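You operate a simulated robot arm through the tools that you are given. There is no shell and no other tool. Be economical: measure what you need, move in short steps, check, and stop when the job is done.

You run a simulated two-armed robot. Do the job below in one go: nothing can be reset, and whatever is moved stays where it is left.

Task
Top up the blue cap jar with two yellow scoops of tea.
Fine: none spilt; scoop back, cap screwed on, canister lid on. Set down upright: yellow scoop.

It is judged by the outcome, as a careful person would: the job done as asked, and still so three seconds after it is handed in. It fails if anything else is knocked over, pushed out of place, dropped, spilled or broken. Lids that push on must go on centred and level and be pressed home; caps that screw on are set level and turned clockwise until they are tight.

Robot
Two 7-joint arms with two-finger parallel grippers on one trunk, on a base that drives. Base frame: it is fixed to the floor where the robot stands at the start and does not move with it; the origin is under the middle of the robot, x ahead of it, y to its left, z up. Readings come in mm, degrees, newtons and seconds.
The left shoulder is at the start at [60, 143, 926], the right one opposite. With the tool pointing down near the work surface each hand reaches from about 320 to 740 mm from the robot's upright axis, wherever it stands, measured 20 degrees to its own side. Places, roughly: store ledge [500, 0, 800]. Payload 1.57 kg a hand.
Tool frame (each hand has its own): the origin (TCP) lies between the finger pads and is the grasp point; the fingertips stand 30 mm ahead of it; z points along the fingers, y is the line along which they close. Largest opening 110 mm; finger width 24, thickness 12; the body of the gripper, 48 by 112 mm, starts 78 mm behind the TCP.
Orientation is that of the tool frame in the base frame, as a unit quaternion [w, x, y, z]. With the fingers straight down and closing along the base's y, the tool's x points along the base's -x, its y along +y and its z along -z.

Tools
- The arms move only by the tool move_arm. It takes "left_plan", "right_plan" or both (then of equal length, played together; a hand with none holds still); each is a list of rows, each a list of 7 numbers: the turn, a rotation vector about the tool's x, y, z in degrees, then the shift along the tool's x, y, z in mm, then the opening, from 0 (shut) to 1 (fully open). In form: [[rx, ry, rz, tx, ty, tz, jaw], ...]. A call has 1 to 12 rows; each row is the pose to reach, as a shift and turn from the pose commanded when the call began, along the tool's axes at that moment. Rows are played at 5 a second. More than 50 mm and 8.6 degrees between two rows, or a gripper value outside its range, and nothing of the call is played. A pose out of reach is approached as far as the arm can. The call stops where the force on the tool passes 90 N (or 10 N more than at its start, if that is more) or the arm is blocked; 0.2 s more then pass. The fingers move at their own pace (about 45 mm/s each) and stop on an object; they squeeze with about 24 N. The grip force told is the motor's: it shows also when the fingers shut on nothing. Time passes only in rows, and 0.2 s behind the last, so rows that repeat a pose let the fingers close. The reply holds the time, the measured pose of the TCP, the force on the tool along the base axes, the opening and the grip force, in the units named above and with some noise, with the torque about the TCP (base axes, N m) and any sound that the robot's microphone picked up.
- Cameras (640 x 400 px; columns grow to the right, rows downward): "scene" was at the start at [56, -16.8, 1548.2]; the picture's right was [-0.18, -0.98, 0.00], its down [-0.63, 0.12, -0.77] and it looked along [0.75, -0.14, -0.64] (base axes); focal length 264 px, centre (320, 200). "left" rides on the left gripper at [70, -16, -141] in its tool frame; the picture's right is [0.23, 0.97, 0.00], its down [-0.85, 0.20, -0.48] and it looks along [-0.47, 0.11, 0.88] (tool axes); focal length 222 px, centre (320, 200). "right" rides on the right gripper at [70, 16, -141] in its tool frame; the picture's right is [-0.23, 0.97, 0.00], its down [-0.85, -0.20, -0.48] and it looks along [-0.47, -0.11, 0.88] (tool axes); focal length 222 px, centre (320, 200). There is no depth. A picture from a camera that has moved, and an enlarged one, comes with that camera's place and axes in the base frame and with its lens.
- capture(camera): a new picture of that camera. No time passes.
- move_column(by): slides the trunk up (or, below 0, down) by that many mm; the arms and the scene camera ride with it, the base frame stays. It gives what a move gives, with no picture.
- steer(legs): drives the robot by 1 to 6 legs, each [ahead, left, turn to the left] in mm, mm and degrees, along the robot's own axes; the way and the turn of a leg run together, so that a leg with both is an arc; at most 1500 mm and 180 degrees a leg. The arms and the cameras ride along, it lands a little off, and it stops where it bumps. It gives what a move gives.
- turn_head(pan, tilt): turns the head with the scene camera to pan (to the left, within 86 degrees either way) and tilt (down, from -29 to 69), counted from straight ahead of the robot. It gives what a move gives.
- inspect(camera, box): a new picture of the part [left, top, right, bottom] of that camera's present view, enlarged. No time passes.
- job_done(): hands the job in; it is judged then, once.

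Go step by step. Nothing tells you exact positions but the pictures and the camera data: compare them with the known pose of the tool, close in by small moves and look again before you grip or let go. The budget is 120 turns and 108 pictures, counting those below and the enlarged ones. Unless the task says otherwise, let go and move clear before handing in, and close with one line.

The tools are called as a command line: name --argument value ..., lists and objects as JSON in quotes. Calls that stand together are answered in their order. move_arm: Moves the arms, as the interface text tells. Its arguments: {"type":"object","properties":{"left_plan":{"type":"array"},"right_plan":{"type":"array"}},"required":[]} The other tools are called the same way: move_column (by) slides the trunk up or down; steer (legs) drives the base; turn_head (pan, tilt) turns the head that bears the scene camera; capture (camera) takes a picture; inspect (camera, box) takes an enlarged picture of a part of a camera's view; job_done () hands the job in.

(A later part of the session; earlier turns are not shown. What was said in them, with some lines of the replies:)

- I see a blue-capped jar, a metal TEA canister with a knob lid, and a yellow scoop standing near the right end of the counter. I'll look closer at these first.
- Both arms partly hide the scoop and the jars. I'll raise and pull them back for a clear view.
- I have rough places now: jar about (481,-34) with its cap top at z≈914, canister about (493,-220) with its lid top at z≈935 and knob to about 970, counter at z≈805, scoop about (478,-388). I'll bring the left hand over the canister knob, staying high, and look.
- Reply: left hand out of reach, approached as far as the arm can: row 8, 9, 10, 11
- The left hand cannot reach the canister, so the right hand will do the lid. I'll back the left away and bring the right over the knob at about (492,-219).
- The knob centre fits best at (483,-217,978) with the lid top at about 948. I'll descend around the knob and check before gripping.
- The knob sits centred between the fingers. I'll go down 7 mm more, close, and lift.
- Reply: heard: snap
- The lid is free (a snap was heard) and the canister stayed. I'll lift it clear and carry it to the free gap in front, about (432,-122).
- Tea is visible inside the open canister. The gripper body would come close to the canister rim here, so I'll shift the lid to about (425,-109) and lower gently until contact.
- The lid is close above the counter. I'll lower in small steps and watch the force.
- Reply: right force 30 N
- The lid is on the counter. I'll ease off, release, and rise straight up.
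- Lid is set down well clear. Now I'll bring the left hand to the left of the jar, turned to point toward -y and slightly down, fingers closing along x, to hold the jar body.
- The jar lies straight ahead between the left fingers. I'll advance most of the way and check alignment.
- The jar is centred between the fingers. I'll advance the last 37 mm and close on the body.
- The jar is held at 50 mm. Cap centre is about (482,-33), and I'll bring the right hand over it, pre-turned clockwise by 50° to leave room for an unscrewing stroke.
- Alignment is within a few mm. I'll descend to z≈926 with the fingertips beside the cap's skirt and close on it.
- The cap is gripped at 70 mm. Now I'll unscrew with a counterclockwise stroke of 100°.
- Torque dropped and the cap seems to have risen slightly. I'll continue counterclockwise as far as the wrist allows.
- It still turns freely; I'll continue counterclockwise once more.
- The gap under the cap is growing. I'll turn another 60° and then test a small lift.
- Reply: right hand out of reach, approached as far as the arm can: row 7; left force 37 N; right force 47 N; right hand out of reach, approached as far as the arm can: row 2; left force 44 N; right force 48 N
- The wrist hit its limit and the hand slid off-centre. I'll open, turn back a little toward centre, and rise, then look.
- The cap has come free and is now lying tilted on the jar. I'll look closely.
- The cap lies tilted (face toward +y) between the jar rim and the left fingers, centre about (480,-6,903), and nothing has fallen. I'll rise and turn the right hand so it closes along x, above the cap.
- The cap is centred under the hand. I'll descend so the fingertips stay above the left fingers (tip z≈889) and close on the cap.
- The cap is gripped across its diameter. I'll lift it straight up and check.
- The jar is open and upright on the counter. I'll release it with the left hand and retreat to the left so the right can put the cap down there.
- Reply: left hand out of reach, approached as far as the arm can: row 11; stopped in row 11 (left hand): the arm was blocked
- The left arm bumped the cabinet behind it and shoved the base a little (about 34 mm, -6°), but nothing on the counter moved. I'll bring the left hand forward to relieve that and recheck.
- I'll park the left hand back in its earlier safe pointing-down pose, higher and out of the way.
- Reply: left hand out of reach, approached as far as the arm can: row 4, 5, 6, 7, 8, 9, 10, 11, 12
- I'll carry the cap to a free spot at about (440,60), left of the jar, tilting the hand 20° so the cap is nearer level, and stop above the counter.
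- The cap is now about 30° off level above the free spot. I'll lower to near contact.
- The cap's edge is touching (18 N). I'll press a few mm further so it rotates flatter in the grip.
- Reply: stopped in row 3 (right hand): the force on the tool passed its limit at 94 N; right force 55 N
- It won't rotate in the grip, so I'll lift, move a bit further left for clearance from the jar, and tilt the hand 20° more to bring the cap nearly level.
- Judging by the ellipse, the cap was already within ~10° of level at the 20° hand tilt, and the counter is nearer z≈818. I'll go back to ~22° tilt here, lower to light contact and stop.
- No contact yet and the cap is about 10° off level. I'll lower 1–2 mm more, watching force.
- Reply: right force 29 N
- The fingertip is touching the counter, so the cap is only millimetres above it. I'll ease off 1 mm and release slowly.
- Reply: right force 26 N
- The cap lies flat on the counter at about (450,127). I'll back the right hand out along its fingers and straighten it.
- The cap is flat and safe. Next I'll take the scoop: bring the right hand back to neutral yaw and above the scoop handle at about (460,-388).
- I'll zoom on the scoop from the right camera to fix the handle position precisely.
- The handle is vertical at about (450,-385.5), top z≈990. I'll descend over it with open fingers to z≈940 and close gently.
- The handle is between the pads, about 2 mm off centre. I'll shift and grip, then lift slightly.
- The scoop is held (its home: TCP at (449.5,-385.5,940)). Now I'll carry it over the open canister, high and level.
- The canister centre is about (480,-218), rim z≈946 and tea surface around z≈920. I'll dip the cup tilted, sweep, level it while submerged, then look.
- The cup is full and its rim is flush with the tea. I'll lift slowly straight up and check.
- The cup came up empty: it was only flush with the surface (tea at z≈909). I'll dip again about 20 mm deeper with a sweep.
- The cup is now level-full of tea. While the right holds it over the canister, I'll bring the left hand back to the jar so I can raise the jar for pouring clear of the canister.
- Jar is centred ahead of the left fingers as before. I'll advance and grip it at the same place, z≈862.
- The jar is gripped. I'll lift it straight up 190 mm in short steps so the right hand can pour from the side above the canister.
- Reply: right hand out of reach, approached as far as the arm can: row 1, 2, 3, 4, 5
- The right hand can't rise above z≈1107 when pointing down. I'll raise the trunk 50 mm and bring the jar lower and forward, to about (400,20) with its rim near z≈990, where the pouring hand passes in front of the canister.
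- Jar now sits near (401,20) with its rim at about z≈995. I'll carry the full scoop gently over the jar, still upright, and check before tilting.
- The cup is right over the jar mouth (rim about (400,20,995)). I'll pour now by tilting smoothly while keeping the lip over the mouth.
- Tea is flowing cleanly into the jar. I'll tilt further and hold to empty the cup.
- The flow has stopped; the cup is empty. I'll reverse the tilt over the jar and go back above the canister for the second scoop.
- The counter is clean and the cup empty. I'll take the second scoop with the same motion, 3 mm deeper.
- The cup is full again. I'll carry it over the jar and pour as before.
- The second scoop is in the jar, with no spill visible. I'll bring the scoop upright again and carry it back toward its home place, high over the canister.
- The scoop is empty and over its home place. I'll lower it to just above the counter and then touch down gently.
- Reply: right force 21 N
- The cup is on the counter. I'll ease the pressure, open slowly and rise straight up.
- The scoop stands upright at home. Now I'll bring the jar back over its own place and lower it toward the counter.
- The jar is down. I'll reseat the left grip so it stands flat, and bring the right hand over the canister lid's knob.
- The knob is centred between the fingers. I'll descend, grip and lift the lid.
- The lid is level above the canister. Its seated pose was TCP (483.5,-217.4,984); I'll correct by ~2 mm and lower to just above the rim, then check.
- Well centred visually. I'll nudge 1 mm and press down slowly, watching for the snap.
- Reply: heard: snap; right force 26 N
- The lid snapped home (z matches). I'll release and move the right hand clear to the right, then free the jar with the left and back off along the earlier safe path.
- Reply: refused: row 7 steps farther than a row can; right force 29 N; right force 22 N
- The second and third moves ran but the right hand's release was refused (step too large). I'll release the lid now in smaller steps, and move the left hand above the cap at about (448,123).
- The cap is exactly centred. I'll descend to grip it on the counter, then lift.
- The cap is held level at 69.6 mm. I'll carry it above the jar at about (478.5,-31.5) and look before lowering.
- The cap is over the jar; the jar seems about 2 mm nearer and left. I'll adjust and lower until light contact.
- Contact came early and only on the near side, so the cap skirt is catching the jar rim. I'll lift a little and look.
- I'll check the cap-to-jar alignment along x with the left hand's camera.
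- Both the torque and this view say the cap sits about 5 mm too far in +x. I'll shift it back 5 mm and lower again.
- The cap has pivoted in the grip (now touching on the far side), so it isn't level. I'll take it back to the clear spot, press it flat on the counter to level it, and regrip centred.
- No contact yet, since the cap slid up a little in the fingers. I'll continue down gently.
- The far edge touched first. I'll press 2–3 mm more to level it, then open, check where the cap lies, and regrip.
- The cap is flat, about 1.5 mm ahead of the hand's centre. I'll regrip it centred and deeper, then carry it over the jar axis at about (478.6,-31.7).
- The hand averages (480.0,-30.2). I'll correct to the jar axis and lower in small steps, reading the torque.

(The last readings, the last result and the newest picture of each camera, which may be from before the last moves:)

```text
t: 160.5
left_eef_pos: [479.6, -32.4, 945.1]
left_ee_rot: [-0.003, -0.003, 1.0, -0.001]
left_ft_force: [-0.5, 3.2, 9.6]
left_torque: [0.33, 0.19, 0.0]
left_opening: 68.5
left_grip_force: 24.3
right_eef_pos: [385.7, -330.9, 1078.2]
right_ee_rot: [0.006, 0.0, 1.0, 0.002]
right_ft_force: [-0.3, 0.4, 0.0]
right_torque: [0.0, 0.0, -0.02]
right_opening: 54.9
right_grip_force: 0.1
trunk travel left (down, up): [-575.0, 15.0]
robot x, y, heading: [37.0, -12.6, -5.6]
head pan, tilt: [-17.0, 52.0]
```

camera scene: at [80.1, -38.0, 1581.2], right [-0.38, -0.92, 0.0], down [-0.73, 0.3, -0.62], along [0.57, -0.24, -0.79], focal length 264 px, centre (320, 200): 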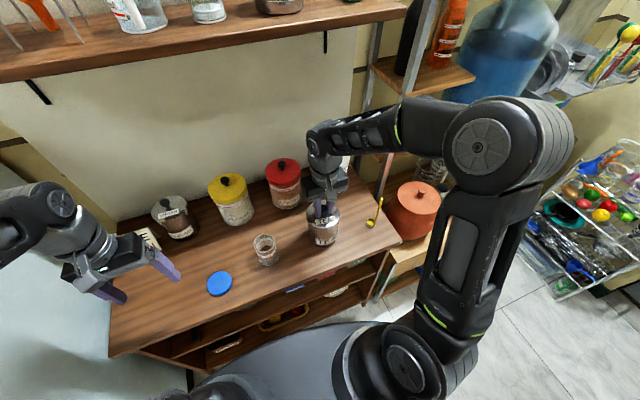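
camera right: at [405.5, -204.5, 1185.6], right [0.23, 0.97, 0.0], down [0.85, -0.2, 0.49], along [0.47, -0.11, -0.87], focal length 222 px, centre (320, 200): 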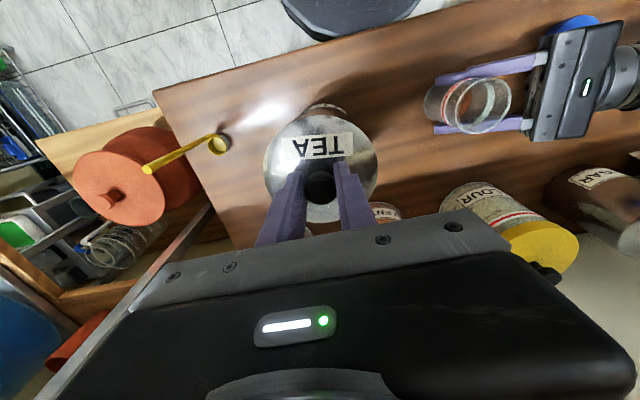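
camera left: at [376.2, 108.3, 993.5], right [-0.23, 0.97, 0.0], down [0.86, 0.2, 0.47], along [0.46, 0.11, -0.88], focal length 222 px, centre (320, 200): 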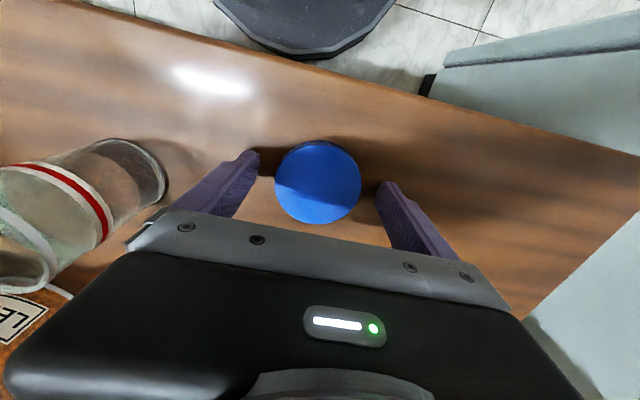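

Contact is on the near-left side, so the cap is slightly too far right/forward. I'll lift 2 mm, shift about 2 mm toward that side, and try again.

move_arm --left_plan '[[0, 0, 0, 0, 0, -2, 0.5], [0, 0, 0, 1, 1.7, -2, 0.5], [0, 0, 0, 1, 1.7, 0, 0.5], [0, 0, 0, 1, 1.7, 1.5, 0.5]]'

```text
t: 161.5
left_eef_pos: [477.6, -30.1, 944.2]
left_ee_rot: [0.0, -0.002, 1.0, -0.001]
left_ft_force: [-0.7, 1.3, 15.3]
left_torque: [0.26, 0.37, -0.05]
left_opening: 68.4
left_grip_force: 23.6
right_eef_pos: [385.7, -332.1, 1078.8]
right_ee_rot: [0.005, -0.001, 1.0, 0.001]
right_ft_force: [0.4, 0.0, 0.6]
right_torque: [0.0, -0.02, 0.03]
right_opening: 55.0
right_grip_force: 0.0
trunk travel left (down, up): [-575.0, 15.0]
robot x, y, heading: [43.1, -11.1, -5.4]
head pan, tilt: [-17.0, 52.0]
```

Still touching on the near side; I'll repeat with another 2.5 mm toward near and 1 mm left.

move_arm --left_plan '[[0, 0, 0, 0, 0, -3, 0.5], [0, 0, 0, 2.5, 1, -3, 0.5], [0, 0, 0, 2.5, 1, 0, 0.5], [0, 0, 0, 2.5, 1, 1, 0.5]]'

```text
t: 162.5
left_eef_pos: [474.0, -30.5, 943.8]
left_ee_rot: [-0.002, -0.003, 1.0, -0.001]
left_ft_force: [0.4, -0.2, -0.7]
left_torque: [-0.05, 0.02, 0.0]
left_opening: 68.5
left_grip_force: 24.0
right_eef_pos: [385.9, -332.5, 1078.3]
right_ee_rot: [0.005, 0.0, 1.0, 0.0]
right_ft_force: [0.6, 1.1, 0.0]
right_torque: [-0.01, 0.0, 0.03]
right_opening: 54.8
right_grip_force: 0.1
trunk travel left (down, up): [-575.0, 15.0]
robot x, y, heading: [36.0, -10.4, -5.6]
head pan, tilt: [-17.0, 52.0]
```

No force now at the same height, so the cap is probably going over the rim. I'll continue down gently.

move_arm --left_plan '[[0, 0, 0, 0, 0, 1, 0.5], [0, 0, 0, 0, 0, 2, 0.5], [0, 0, 0, 0, 0, 3, 0.5]]'

```text
t: 163.3
left_eef_pos: [475.0, -29.7, 939.5]
left_ee_rot: [-0.003, -0.001, 1.0, 0.0]
left_ft_force: [0.2, 0.2, -0.2]
left_torque: [0.0, -0.01, 0.02]
left_opening: 68.5
left_grip_force: 24.5
right_eef_pos: [385.5, -330.9, 1077.3]
right_ee_rot: [0.005, -0.001, 1.0, 0.001]
right_ft_force: [-0.3, 0.2, 0.0]
right_torque: [-0.01, 0.01, 0.0]
right_opening: 55.1
right_grip_force: 0.1
trunk travel left (down, up): [-575.0, 15.0]
robot x, y, heading: [40.7, -12.8, -5.7]
head pan, tilt: [-17.0, 52.0]
```

The cap is over the rim. I'll continue down to the threads.

move_arm --left_plan '[[0, 0, 0, 0, 0, 1, 0.5], [0, 0, 0, 0, 0, 2, 0.5], [0, 0, 0, 0, 0, 3, 0.5]]'

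move_arm --left_plan '[[0, 0, 0, 0, 0, 1, 0.5], [0, 0, 0, 0, 0, 2, 0.5]]'

```text
t: 164.1
left_eef_pos: [475.2, -30.1, 938.1]
left_ee_rot: [-0.001, -0.002, 1.0, -0.001]
left_ft_force: [-3.3, 3.0, 8.4]
left_torque: [0.16, 0.13, 0.03]
left_opening: 68.5
left_grip_force: 23.3
right_eef_pos: [385.9, -331.0, 1079.3]
right_ee_rot: [0.004, 0.0, 1.0, 0.001]
right_ft_force: [0.3, 0.1, -0.1]
right_torque: [-0.01, 0.04, 0.03]
right_opening: 54.9
right_grip_force: 0.2
trunk travel left (down, up): [-575.0, 15.0]
robot x, y, heading: [37.3, -9.8, -5.4]
head pan, tilt: [-17.0, 52.0]
```

```text
t: 164.7
left_eef_pos: [474.3, -30.0, 938.0]
left_ee_rot: [0.001, -0.001, 1.0, -0.002]
left_ft_force: [-3.4, 4.2, 29.6]
left_torque: [0.2, 0.1, 0.0]
left_opening: 68.6
left_grip_force: 24.2
right_eef_pos: [384.2, -330.7, 1079.5]
right_ee_rot: [0.007, 0.0, 1.0, 0.0]
right_ft_force: [0.4, 1.0, -0.4]
right_torque: [0.01, -0.01, 0.02]
right_opening: 55.2
right_grip_force: 0.1
trunk travel left (down, up): [-575.0, 15.0]
robot x, y, heading: [38.6, -10.6, -5.6]
head pan, tilt: [-17.0, 52.0]
```

The cap sits level on the threads with balanced force. I'll ease the pressure and start turning clockwise with the left hand.

move_arm --left_plan '[[0, 0, 0, 0, 0, -1, 0.5], [0, 0, 8.4, 0, 0, -1, 0.5], [0, 0, 16.8, 0, 0, -1, 0.5], [0, 0, 25.2, 0, 0, -0.8, 0.5], [0, 0, 33.6, 0, 0, -0.6, 0.5], [0, 0, 42, 0, 0, -0.5, 0.5], [0, 0, 50.4, 0, 0, -0.3, 0.5], [0, 0, 58.8, 0, 0, -0.2, 0.5], [0, 0, 67.2, 0, 0, 0, 0.5], [0, 0, 75.6, 0, 0, 0, 0.5], [0, 0, 84, 0, 0, 0.2, 0.5], [0, 0, 92.4, 0, 0, 0.3, 0.5]]'

```text
t: 167.3
left_eef_pos: [473.4, -30.7, 934.4]
left_ee_rot: [-0.001, 0.722, 0.692, -0.002]
left_ft_force: [5.3, -2.1, 17.3]
left_torque: [-0.11, -0.2, -0.01]
left_opening: 68.6
left_grip_force: 24.3
right_eef_pos: [386.3, -331.4, 1078.3]
right_ee_rot: [0.005, 0.0, 1.0, 0.001]
right_ft_force: [-0.2, 0.0, 0.4]
right_torque: [-0.03, -0.01, 0.02]
right_opening: 54.8
right_grip_force: 0.1
trunk travel left (down, up): [-575.0, 15.0]
robot x, y, heading: [39.7, -11.4, -5.7]
head pan, tilt: [-17.0, 52.0]
```

The cap is going down on the thread (z 938→934.4). I'll continue clockwise.

move_arm --left_plan '[[0, 0, 8.4, 0, 0, 0, 0.5], [0, 0, 16.8, 0, 0, 0.2, 0.5], [0, 0, 25.2, 0, 0, 0.3, 0.5], [0, 0, 33.6, 0, 0, 0.4, 0.5], [0, 0, 42, 0, 0, 0.5, 0.5], [0, 0, 50.4, 0, 0, 0.6, 0.5], [0, 0, 58.8, 0, 0, 0.7, 0.5], [0, 0, 67.2, 0, 0, 0.8, 0.5], [0, 0, 75.6, 0, 0, 0.9, 0.5], [0, 0, 84, 0, 0, 1, 0.5]]'

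```text
t: 169.5
left_eef_pos: [474.3, -31.5, 934.6]
left_ee_rot: [0.0, 1.0, 0.031, -0.002]
left_ft_force: [-2.6, -5.6, 17.4]
left_torque: [-0.35, 0.08, 0.01]
left_opening: 68.5
left_grip_force: 23.7
right_eef_pos: [385.1, -331.3, 1079.3]
right_ee_rot: [0.005, 0.001, 1.0, 0.002]
right_ft_force: [0.1, -0.5, 0.0]
right_torque: [-0.03, -0.04, -0.01]
right_opening: 55.1
right_grip_force: 0.1
trunk travel left (down, up): [-575.0, 15.0]
robot x, y, heading: [39.2, -10.3, -5.7]
head pan, tilt: [-17.0, 52.0]
```

Height no longer changes, so the jar may be turning with the cap. I'll release the cap (now threaded), back the left hand off, unwind it and go hold the jar so the right can tighten.

move_arm --left_plan '[[0, 0, 0, 0, 0, -1, 0.5], [0, 0, 0, 0, 0, -1, 0.7], [0, 0, 0, 0, 0, -1, 0.9], [0, 0, 0, 0, 0, -1, 0.9], [0, 0, 0, 0, 0, -30, 0.9], [0, 0, 0, 0, 0, -75, 0.9]]'

move_arm --left_plan '[[0, 0, -8.4, -5, -21, -4, 0.9], [0, 0, -16.8, -10, -42, -8, 0.9], [0, 0, -25.2, -15, -64, -12, 0.9], [0, 0, -33.6, -20, -85, -16, 0.9], [0, 0, -42, -25, -106, -20, 0.9], [0, 0, -50.4, -30, -127, -24, 0.9], [0, 0, -58.8, -35, -149, -28, 0.9], [0, 0, -67.2, -40, -170, -32, 0.9], [0, 0, -75.6, -45, -191, -36, 0.9], [0, 0, -84, -50, -212, -40, 0.9], [0, 0, -92.4, -55, -234, -43, 0.9], [0, 0, -100.8, -60, -255, -43, 0.9]]'

move_arm --left_plan '[[0, 0, -8.4, 0, 0, 0, 0.9], [0, 0, -16.8, 0, 0, 0, 0.9], [0, 0, -25.2, 0, 0, 0, 0.9], [0, 0, -33.6, 0, 0, 0, 0.9], [0, 0, -42, 0, 0, 0, 0.9], [0, 0, -50.4, 0, 0, 0, 0.9], [0, 0, -58.8, 0, 0, 0, 0.9], [0, 0, -67.2, 0, 0, 0, 0.9], [0, 0, -75.6, 0, 0, 0, 0.9]]'

inspect --camera "scene" --box '[214, 190, 390, 290]'

```text
t: 170.9
left_eef_pos: [475.9, -29.4, 1007.8]
left_ee_rot: [0.001, 0.999, 0.033, -0.002]
left_ft_force: [-0.3, -0.6, -0.7]
left_torque: [0.01, -0.02, 0.01]
left_opening: 99.2
left_grip_force: 0.1
right_eef_pos: [386.1, -330.0, 1077.7]
right_ee_rot: [0.006, 0.0, 1.0, 0.001]
right_ft_force: [0.0, -0.6, 0.1]
right_torque: [0.03, -0.01, 0.0]
right_opening: 54.9
right_grip_force: 0.1
trunk travel left (down, up): [-575.0, 15.0]
robot x, y, heading: [35.3, -13.6, -5.5]
head pan, tilt: [-17.0, 52.0]
```

```text
t: 173.5
left_eef_pos: [396.0, 221.6, 1052.5]
left_ee_rot: [0.0, 0.61, 0.792, -0.002]
left_ft_force: [-1.4, 0.4, 0.8]
left_torque: [0.02, 0.0, 0.01]
left_opening: 99.1
left_grip_force: 0.1
right_eef_pos: [386.5, -330.4, 1078.1]
right_ee_rot: [0.005, 0.0, 1.0, 0.001]
right_ft_force: [-0.4, 0.6, -0.6]
right_torque: [0.02, 0.01, 0.05]
right_opening: 55.0
right_grip_force: 0.2
trunk travel left (down, up): [-575.0, 15.0]
robot x, y, heading: [40.8, -6.0, -5.2]
head pan, tilt: [-17.0, 52.0]
```

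```text
t: 175.5
left_eef_pos: [399.2, 221.8, 1051.4]
left_ee_rot: [-0.001, -0.003, 1.0, -0.001]
left_ft_force: [-0.1, 0.0, -0.6]
left_torque: [0.02, -0.01, 0.01]
left_opening: 99.1
left_grip_force: 0.2
right_eef_pos: [385.9, -330.5, 1078.3]
right_ee_rot: [0.005, 0.0, 1.0, 0.0]
right_ft_force: [-0.8, -0.4, -0.9]
right_torque: [0.0, -0.02, -0.02]
right_opening: 54.9
right_grip_force: 0.1
trunk travel left (down, up): [-575.0, 15.0]
robot x, y, heading: [38.7, -14.5, -5.8]
head pan, tilt: [-17.0, 52.0]
```

```text
3.64 times, centred on (302, 240) of scene
camera zoom: at [81.1, -38.2, 1581.2], right [-0.38, -0.92, 0.0], down [-0.73, 0.3, -0.62], along [0.57, -0.24, -0.79], focal length 960 px, centre (386, 54)
```

zoom: 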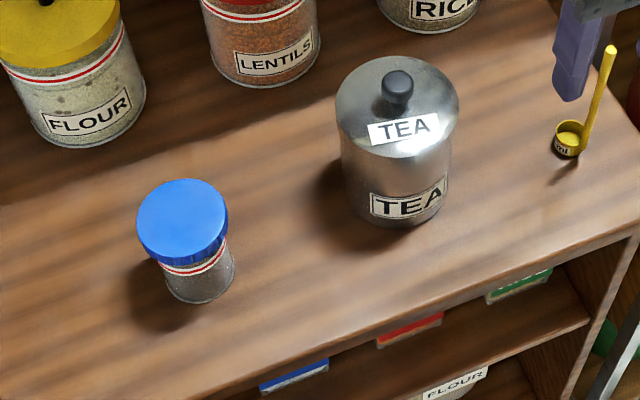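

The cap sits level on the jar, the lid is on, the scoop upright, and nothing is spilt. Now I'll bring the left hand around to hold the jar for final tightening.

move_arm --left_plan '[[4.18, 4.18, -5.97, -6, -9, 11, 0.9], [8.36, 8.36, -11.94, -12, -17, 22, 0.9], [12.54, 12.54, -17.9, -19, -26, 34, 0.9], [16.72, 16.72, -23.87, -25, -35, 45, 0.9], [20.9, 20.9, -29.84, -32, -43, 56, 0.9], [25.08, 25.08, -35.81, -38, -52, 67, 0.9], [29.26, 29.26, -41.77, -44, -61, 79, 0.8], [33.44, 33.44, -47.74, -50, -70, 90, 0.8], [37.62, 37.62, -53.71, -57, -78, 101, 0.8], [41.8, 41.8, -59.68, -63, -87, 112, 0.8], [45.98, 45.98, -65.64, -70, -95, 124, 0.8], [50.16, 50.16, -71.61, -76, -104, 135, 0.8]]'

move_arm --left_plan '[[4.18, 4.18, -5.97, 0, 0, 0, 0.8]]'

capture --camera "left"

```text
t: 178.1
left_eef_pos: [474.1, 115.5, 917.1]
left_ee_rot: [-0.385, -0.55, 0.634, -0.384]
left_ft_force: [-0.6, 0.4, -0.3]
left_torque: [0.03, 0.01, -0.01]
left_opening: 87.9
left_grip_force: 0.0
right_eef_pos: [386.8, -330.8, 1078.4]
right_ee_rot: [0.006, 0.0, 1.0, 0.001]
right_ft_force: [-0.1, 0.9, 0.2]
right_torque: [0.01, -0.02, 0.01]
right_opening: 55.1
right_grip_force: 0.1
trunk travel left (down, up): [-575.0, 15.0]
robot x, y, heading: [41.1, -8.6, -5.5]
head pan, tilt: [-17.0, 52.0]
```

```text
t: 178.5
left_eef_pos: [475.5, 116.4, 916.7]
left_ee_rot: [0.406, 0.581, -0.577, 0.406]
left_ft_force: [-0.8, -0.2, 0.3]
left_torque: [0.03, -0.04, -0.03]
left_opening: 88.2
left_grip_force: 0.0
right_eef_pos: [386.4, -330.3, 1079.9]
right_ee_rot: [0.005, 0.0, 1.0, 0.001]
right_ft_force: [0.7, -0.6, 0.0]
right_torque: [-0.01, 0.01, 0.03]
right_opening: 55.1
right_grip_force: 0.1
trunk travel left (down, up): [-575.0, 15.0]
robot x, y, heading: [38.9, -11.9, -5.5]
head pan, tilt: [-17.0, 52.0]
```

```text
3 pictures are left
camera left: at [491.7, 226.3, 1030.7], right [-0.97, -0.08, 0.22], down [-0.21, 0.74, -0.64], along [-0.11, -0.67, -0.74], focal length 222 px, centre (320, 200)
```

left: 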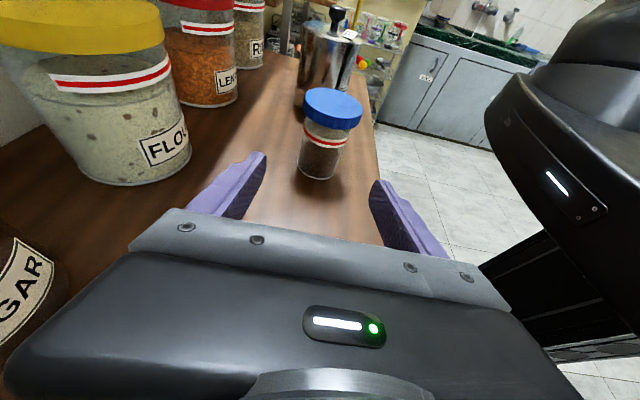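

Aligned as before. I'll advance and grip the jar body, then bring the right hand over the cap.

move_arm --left_plan '[[0, 0, 0, 0, 0, 40, 0.8], [0, 0, 0, 0, 0, 80, 0.8], [0, 0, 0, 0, 0, 115, 0.8], [0, 0, 0, 0, 0, 140, 0.8], [0, 0, 0, 0, 0, 155, 0.8], [0, 0, 0, 0, 0, 155, 0.6], [0, 0, 0, 0, 0, 155, 0.45], [0, 0, 0, 0, 0, 155, 0.35], [0, 0, 0, 0, 0, 155, 0.35], [0, 0, 0, 0, 0, 155, 0.35]]'

move_arm --right_plan '[[0, 0, -8.4, -8, 25, 0, 0.6], [0, 0, -16.8, -16, 50, 0, 0.9], [0, 0, -25.2, -24, 78, 0, 0.9], [0, 0, -33.6, -32, 106, 0, 0.9], [0, 0, -42, -40, 134, 0, 0.9], [0, 0, -50.4, -48, 162, 0, 0.9], [0, 0, -58.8, -56, 190, 0, 0.9], [0, 0, -67.2, -64, 218, 0, 0.9], [0, 0, -75.6, -72, 246, 0, 0.9], [0, 0, -84, -80, 272, 0, 0.9], [0, 0, -92.4, -88, 292, 0, 0.9], [0, 0, -100.8, -90, 298, 20, 0.9]]'

```text
t: 180.7
left_eef_pos: [474.8, -28.9, 863.4]
left_ee_rot: [0.405, 0.581, -0.577, 0.406]
left_ft_force: [1.2, -1.0, 0.1]
left_torque: [0.02, -0.08, -0.02]
left_opening: 50.4
left_grip_force: 23.9
right_eef_pos: [386.3, -330.2, 1079.1]
right_ee_rot: [0.005, 0.0, 1.0, 0.0]
right_ft_force: [-0.3, -0.2, 0.3]
right_torque: [0.03, -0.02, -0.01]
right_opening: 54.9
right_grip_force: 0.1
trunk travel left (down, up): [-575.0, 15.0]
robot x, y, heading: [42.6, -9.4, -5.6]
head pan, tilt: [-17.0, 52.0]
```

```text
t: 183.3
left_eef_pos: [474.6, -28.1, 862.2]
left_ee_rot: [0.406, 0.581, -0.577, 0.406]
left_ft_force: [0.2, -0.4, 1.8]
left_torque: [0.0, -0.13, -0.02]
left_opening: 50.0
left_grip_force: 23.9
right_eef_pos: [476.3, -32.2, 1060.2]
right_ee_rot: [-0.004, 0.772, -0.636, 0.004]
right_ft_force: [-0.3, 0.7, 0.8]
right_torque: [0.01, 0.04, -0.02]
right_opening: 98.9
right_grip_force: 0.0
trunk travel left (down, up): [-575.0, 15.0]
robot x, y, heading: [43.1, -9.5, -5.6]
head pan, tilt: [-17.0, 52.0]
```

The jar is held at x≈474.7. I'll lower the right hand over the cap and grip it.

move_arm --right_plan '[[0, 0, 0, -1.2, 1.1, 40, 0.9], [0, 0, 0, -1.2, 1.1, 80, 0.9], [0, 0, 0, -1.2, 1.1, 112, 0.9], [0, 0, 0, -1.2, 1.1, 132, 0.9], [0, 0, 0, -1.2, 1.1, 132, 0.7], [0, 0, 0, -1.2, 1.1, 132, 0.5], [0, 0, 0, -1.2, 1.1, 132, 0.5], [0, 0, 0, -1.2, 1.1, 132, 0.5]]'

move_arm --right_plan '[[0, 0, 8.4, 0, 0, 0, 0.5], [0, 0, 16.8, 0, 0, 0, 0.5], [0, 0, 25.2, 0, 0, 0, 0.5], [0, 0, 33.6, 0, 0, 0, 0.5], [0, 0, 42, 0, 0, 0.2, 0.5], [0, 0, 50.4, 0, 0, 0.2, 0.5]]'

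```text
t: 185.1
left_eef_pos: [475.8, -27.3, 863.3]
left_ee_rot: [0.405, 0.582, -0.577, 0.406]
left_ft_force: [14.0, 0.2, 0.7]
left_torque: [-0.14, 0.5, -0.03]
left_opening: 49.8
left_grip_force: 23.9
right_eef_pos: [477.7, -30.9, 928.8]
right_ee_rot: [-0.003, 0.771, -0.637, 0.002]
right_ft_force: [-14.4, -1.4, 0.3]
right_torque: [-0.04, 0.42, 0.07]
right_opening: 70.3
right_grip_force: 24.3
trunk travel left (down, up): [-575.0, 15.0]
robot x, y, heading: [41.3, -12.4, -5.6]
head pan, tilt: [-17.0, 52.0]
```

```text
t: 186.5
left_eef_pos: [475.1, -29.3, 862.7]
left_ee_rot: [0.406, 0.581, -0.577, 0.407]
left_ft_force: [27.4, -14.3, -3.8]
left_torque: [0.5, 0.7, -0.05]
left_opening: 50.4
left_grip_force: 23.8
right_eef_pos: [477.4, -29.3, 928.2]
right_ee_rot: [0.004, -0.425, 0.905, 0.001]
right_ft_force: [-26.9, 13.2, 5.4]
right_torque: [0.35, 0.91, 0.03]
right_opening: 69.0
right_grip_force: 23.8
trunk travel left (down, up): [-575.0, 15.0]
robot x, y, heading: [40.2, -11.2, -5.4]
head pan, tilt: [-17.0, 52.0]
```

There's a sideways load; I'll shift the hand 2.5 mm to relieve it while continuing clockwise.

move_arm --right_plan '[[0, 0, 0, 0.8, 2.5, 0, 0.5], [0, 0, 8.4, 0.8, 2.5, 0, 0.5], [0, 0, 16.8, 0.8, 2.5, 0, 0.5], [0, 0, 25.2, 0.8, 2.5, 0.2, 0.5], [0, 0, 33.6, 0.8, 2.5, 0.3, 0.5], [0, 0, 42, 0.8, 2.5, 0.4, 0.5], [0, 0, 50.4, 0.8, 2.5, 0.5, 0.5], [0, 0, 58.8, 0.8, 2.5, 0.5, 0.5], [0, 0, 67.2, 0.8, 2.5, 0.5, 0.5]]'

```text
t: 188.5
left_eef_pos: [472.7, -26.4, 861.5]
left_ee_rot: [0.406, 0.581, -0.578, 0.405]
left_ft_force: [4.6, -0.8, 0.5]
left_torque: [0.06, -0.39, -0.86]
left_opening: 54.5
left_grip_force: 24.1
right_eef_pos: [475.8, -31.8, 928.8]
right_ee_rot: [0.006, 0.147, 0.989, 0.002]
right_ft_force: [-3.6, 0.7, 2.5]
right_torque: [-0.09, 0.53, 0.94]
right_opening: 69.3
right_grip_force: 24.1
trunk travel left (down, up): [-575.0, 15.0]
robot x, y, heading: [39.3, -12.3, -5.3]
head pan, tilt: [-17.0, 52.0]
```

Torque has risen to about 0.9 N·m with the jar resisting, so the cap is tight. I'll open the right hand, rise clear and move it away.

move_arm --right_plan '[[0, 0, 0, 0, 0, 0, 0.6], [0, 0, 0, 0, 0, 0, 0.75], [0, 0, 0, 0, 0, 0, 0.9], [0, 0, 0, 0, 0, -20, 0.9], [0, 0, 0, 0, 0, -60, 0.9], [0, 0, 0, 0, 0, -105, 0.9], [0, 0, 0, 0, 0, -145, 0.9]]'

inspect --camera "left" --box '[220, 60, 460, 220]'

```text
t: 190.1
left_eef_pos: [474.8, -29.8, 864.3]
left_ee_rot: [0.406, 0.581, -0.577, 0.406]
left_ft_force: [-0.5, 0.1, -2.1]
left_torque: [0.01, -0.01, 0.01]
left_opening: 50.1
left_grip_force: 23.3
right_eef_pos: [470.0, -30.7, 1073.8]
right_ee_rot: [0.004, 0.146, 0.989, 0.002]
right_ft_force: [0.4, 0.3, -0.4]
right_torque: [0.0, 0.0, 0.01]
right_opening: 99.0
right_grip_force: 0.0
trunk travel left (down, up): [-575.0, 15.0]
robot x, y, heading: [37.0, -7.4, -5.7]
head pan, tilt: [-17.0, 52.0]
```

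```text
2.50 times, centred on (340, 140) of left
camera zoom: at [491.1, 79.9, 977.1], right [-0.97, -0.08, 0.22], down [-0.2, 0.74, -0.64], along [-0.11, -0.67, -0.74], focal length 555 px, centre (270, 350)
```

zoom: 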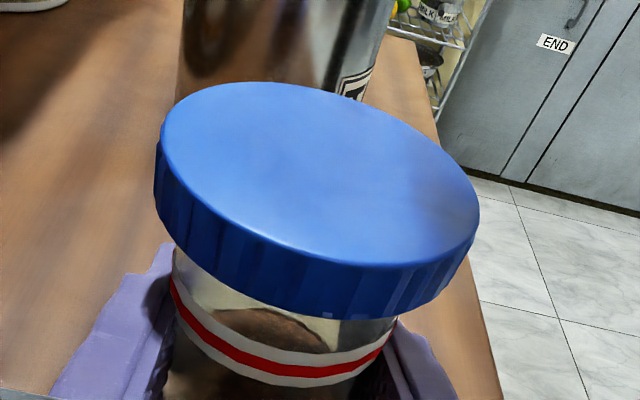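

The cap is on, level and tight. The left hand seems to carry the jar's weight, so I'll lower it a touch until it rests on the counter before releasing.

move_arm --left_plan '[[0, 0, 0, -1, 0, 0.35, 0.35], [0, 0, 0, -1.5, 0, 0.5, 0.35]]'

move_arm --left_plan '[[0, 0, 0, -1, 0, 0.35, 0.35], [0, 0, 0, -1.5, 0, 0.5, 0.35]]'

```text
t: 190.7
left_eef_pos: [473.9, -29.6, 862.4]
left_ee_rot: [0.406, 0.58, -0.577, 0.406]
left_ft_force: [0.0, 0.7, 2.0]
left_torque: [-0.07, -0.02, -0.01]
left_opening: 49.8
left_grip_force: 24.7
right_eef_pos: [471.3, -30.2, 1073.4]
right_ee_rot: [0.005, 0.147, 0.989, 0.001]
right_ft_force: [0.4, 0.4, -0.1]
right_torque: [0.0, -0.03, -0.02]
right_opening: 99.0
right_grip_force: 0.1
trunk travel left (down, up): [-575.0, 15.0]
robot x, y, heading: [39.1, -14.5, -5.3]
head pan, tilt: [-17.0, 52.0]
```

```text
t: 191.3
left_eef_pos: [474.0, -29.3, 861.5]
left_ee_rot: [0.407, 0.579, -0.577, 0.407]
left_ft_force: [-1.5, 2.3, 13.6]
left_torque: [-0.21, 0.04, -0.03]
left_opening: 49.8
left_grip_force: 24.3
right_eef_pos: [470.7, -30.8, 1073.6]
right_ee_rot: [0.005, 0.146, 0.989, 0.002]
right_ft_force: [0.1, -0.3, 0.1]
right_torque: [-0.01, 0.0, -0.03]
right_opening: 99.0
right_grip_force: 0.1
trunk travel left (down, up): [-575.0, 15.0]
robot x, y, heading: [39.3, -10.6, -5.7]
head pan, tilt: [-17.0, 52.0]
```

The jar rests firmly on the counter. I'll release it, back the left hand straight out, and move the right hand clear.

move_arm --left_plan '[[0, 0, 0, 0.8, 0, -0.3, 0.35], [0, 0, 0, 0.8, 0, -0.3, 0.5], [0, 0, 0, 0.8, 0, -0.3, 0.7], [0, 0, 0, 0.8, 0, -0.3, 0.8], [0, 0, 0, 0.8, 0, -20, 0.8], [0, 0, 0, 0.8, 0, -60, 0.8], [0, 0, 0, 0.8, 0, -100, 0.8], [0, 0, 0, 0.8, 0, -140, 0.8], [0, 0, 0, 0.8, 0, -155, 0.8]]'

move_arm --right_plan '[[0, 0, 0, 10, -30, 0, 0.9], [0, 0, 0, 20, -65, 0, 0.9], [0, 0, 0, 30, -100, 0, 0.9], [0, 0, 0, 40, -135, 0, 0.7], [0, 0, 0, 50, -170, 0, 0.5], [0, 0, 0, 60, -205, 0, 0.5], [0, 0, 0, 70, -240, 0, 0.5]]'

capture --camera "scene"

```text
t: 193.3
left_eef_pos: [475.6, 116.7, 914.5]
left_ee_rot: [0.407, 0.581, -0.577, 0.406]
left_ft_force: [0.1, 0.1, 0.3]
left_torque: [-0.03, -0.01, -0.02]
left_opening: 87.7
left_grip_force: 0.1
right_eef_pos: [472.4, -30.7, 1072.4]
right_ee_rot: [0.005, 0.146, 0.989, 0.002]
right_ft_force: [-0.8, 1.0, 0.2]
right_torque: [0.03, 0.0, -0.02]
right_opening: 99.0
right_grip_force: 0.1
trunk travel left (down, up): [-575.0, 15.0]
robot x, y, heading: [33.8, -12.2, -5.4]
head pan, tilt: [-17.0, 52.0]
```

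```text
t: 194.9
left_eef_pos: [474.3, 116.6, 914.3]
left_ee_rot: [0.406, 0.58, -0.578, 0.406]
left_ft_force: [-0.1, -1.3, 1.1]
left_torque: [0.01, 0.02, 0.03]
left_opening: 88.0
left_grip_force: 0.0
right_eef_pos: [334.7, -242.0, 1070.5]
right_ee_rot: [0.004, 0.145, 0.989, 0.002]
right_ft_force: [-1.0, -1.2, -0.2]
right_torque: [-0.01, -0.01, 0.01]
right_opening: 55.3
right_grip_force: 0.1
trunk travel left (down, up): [-575.0, 15.0]
robot x, y, heading: [40.3, -7.9, -5.6]
head pan, tilt: [-17.0, 52.0]
```

```text
1 pictures are left
camera scene: at [80.2, -38.6, 1581.2], right [-0.38, -0.92, 0.0], down [-0.73, 0.3, -0.62], along [0.57, -0.24, -0.79], focal length 264 px, centre (320, 200)
```

scene: 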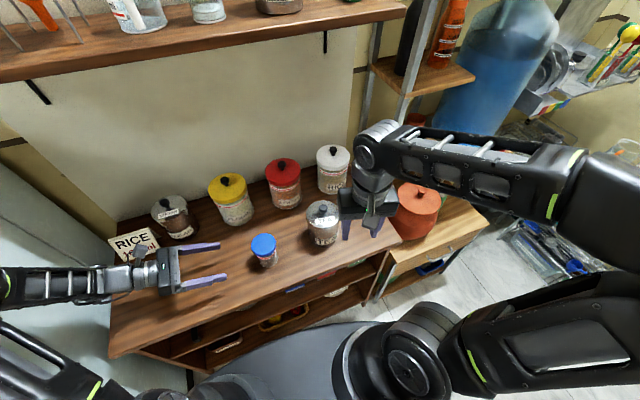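

The capped jar, closed canister and other containers all stand in place with a clean counter, and both hands are clear. The right gripper hides the scoop in this view, but it stood upright when last seen and nothing has gone near it since, so I'm handing in.

job_done

```text
The job is handed in.
```

The blue cap jar now has two yellow scoops of tea added, with no spill visible; its cap is screwed tight, the canister lid is snapped on, and the yellow scoop is back upright, though it was hidden in the final picture.
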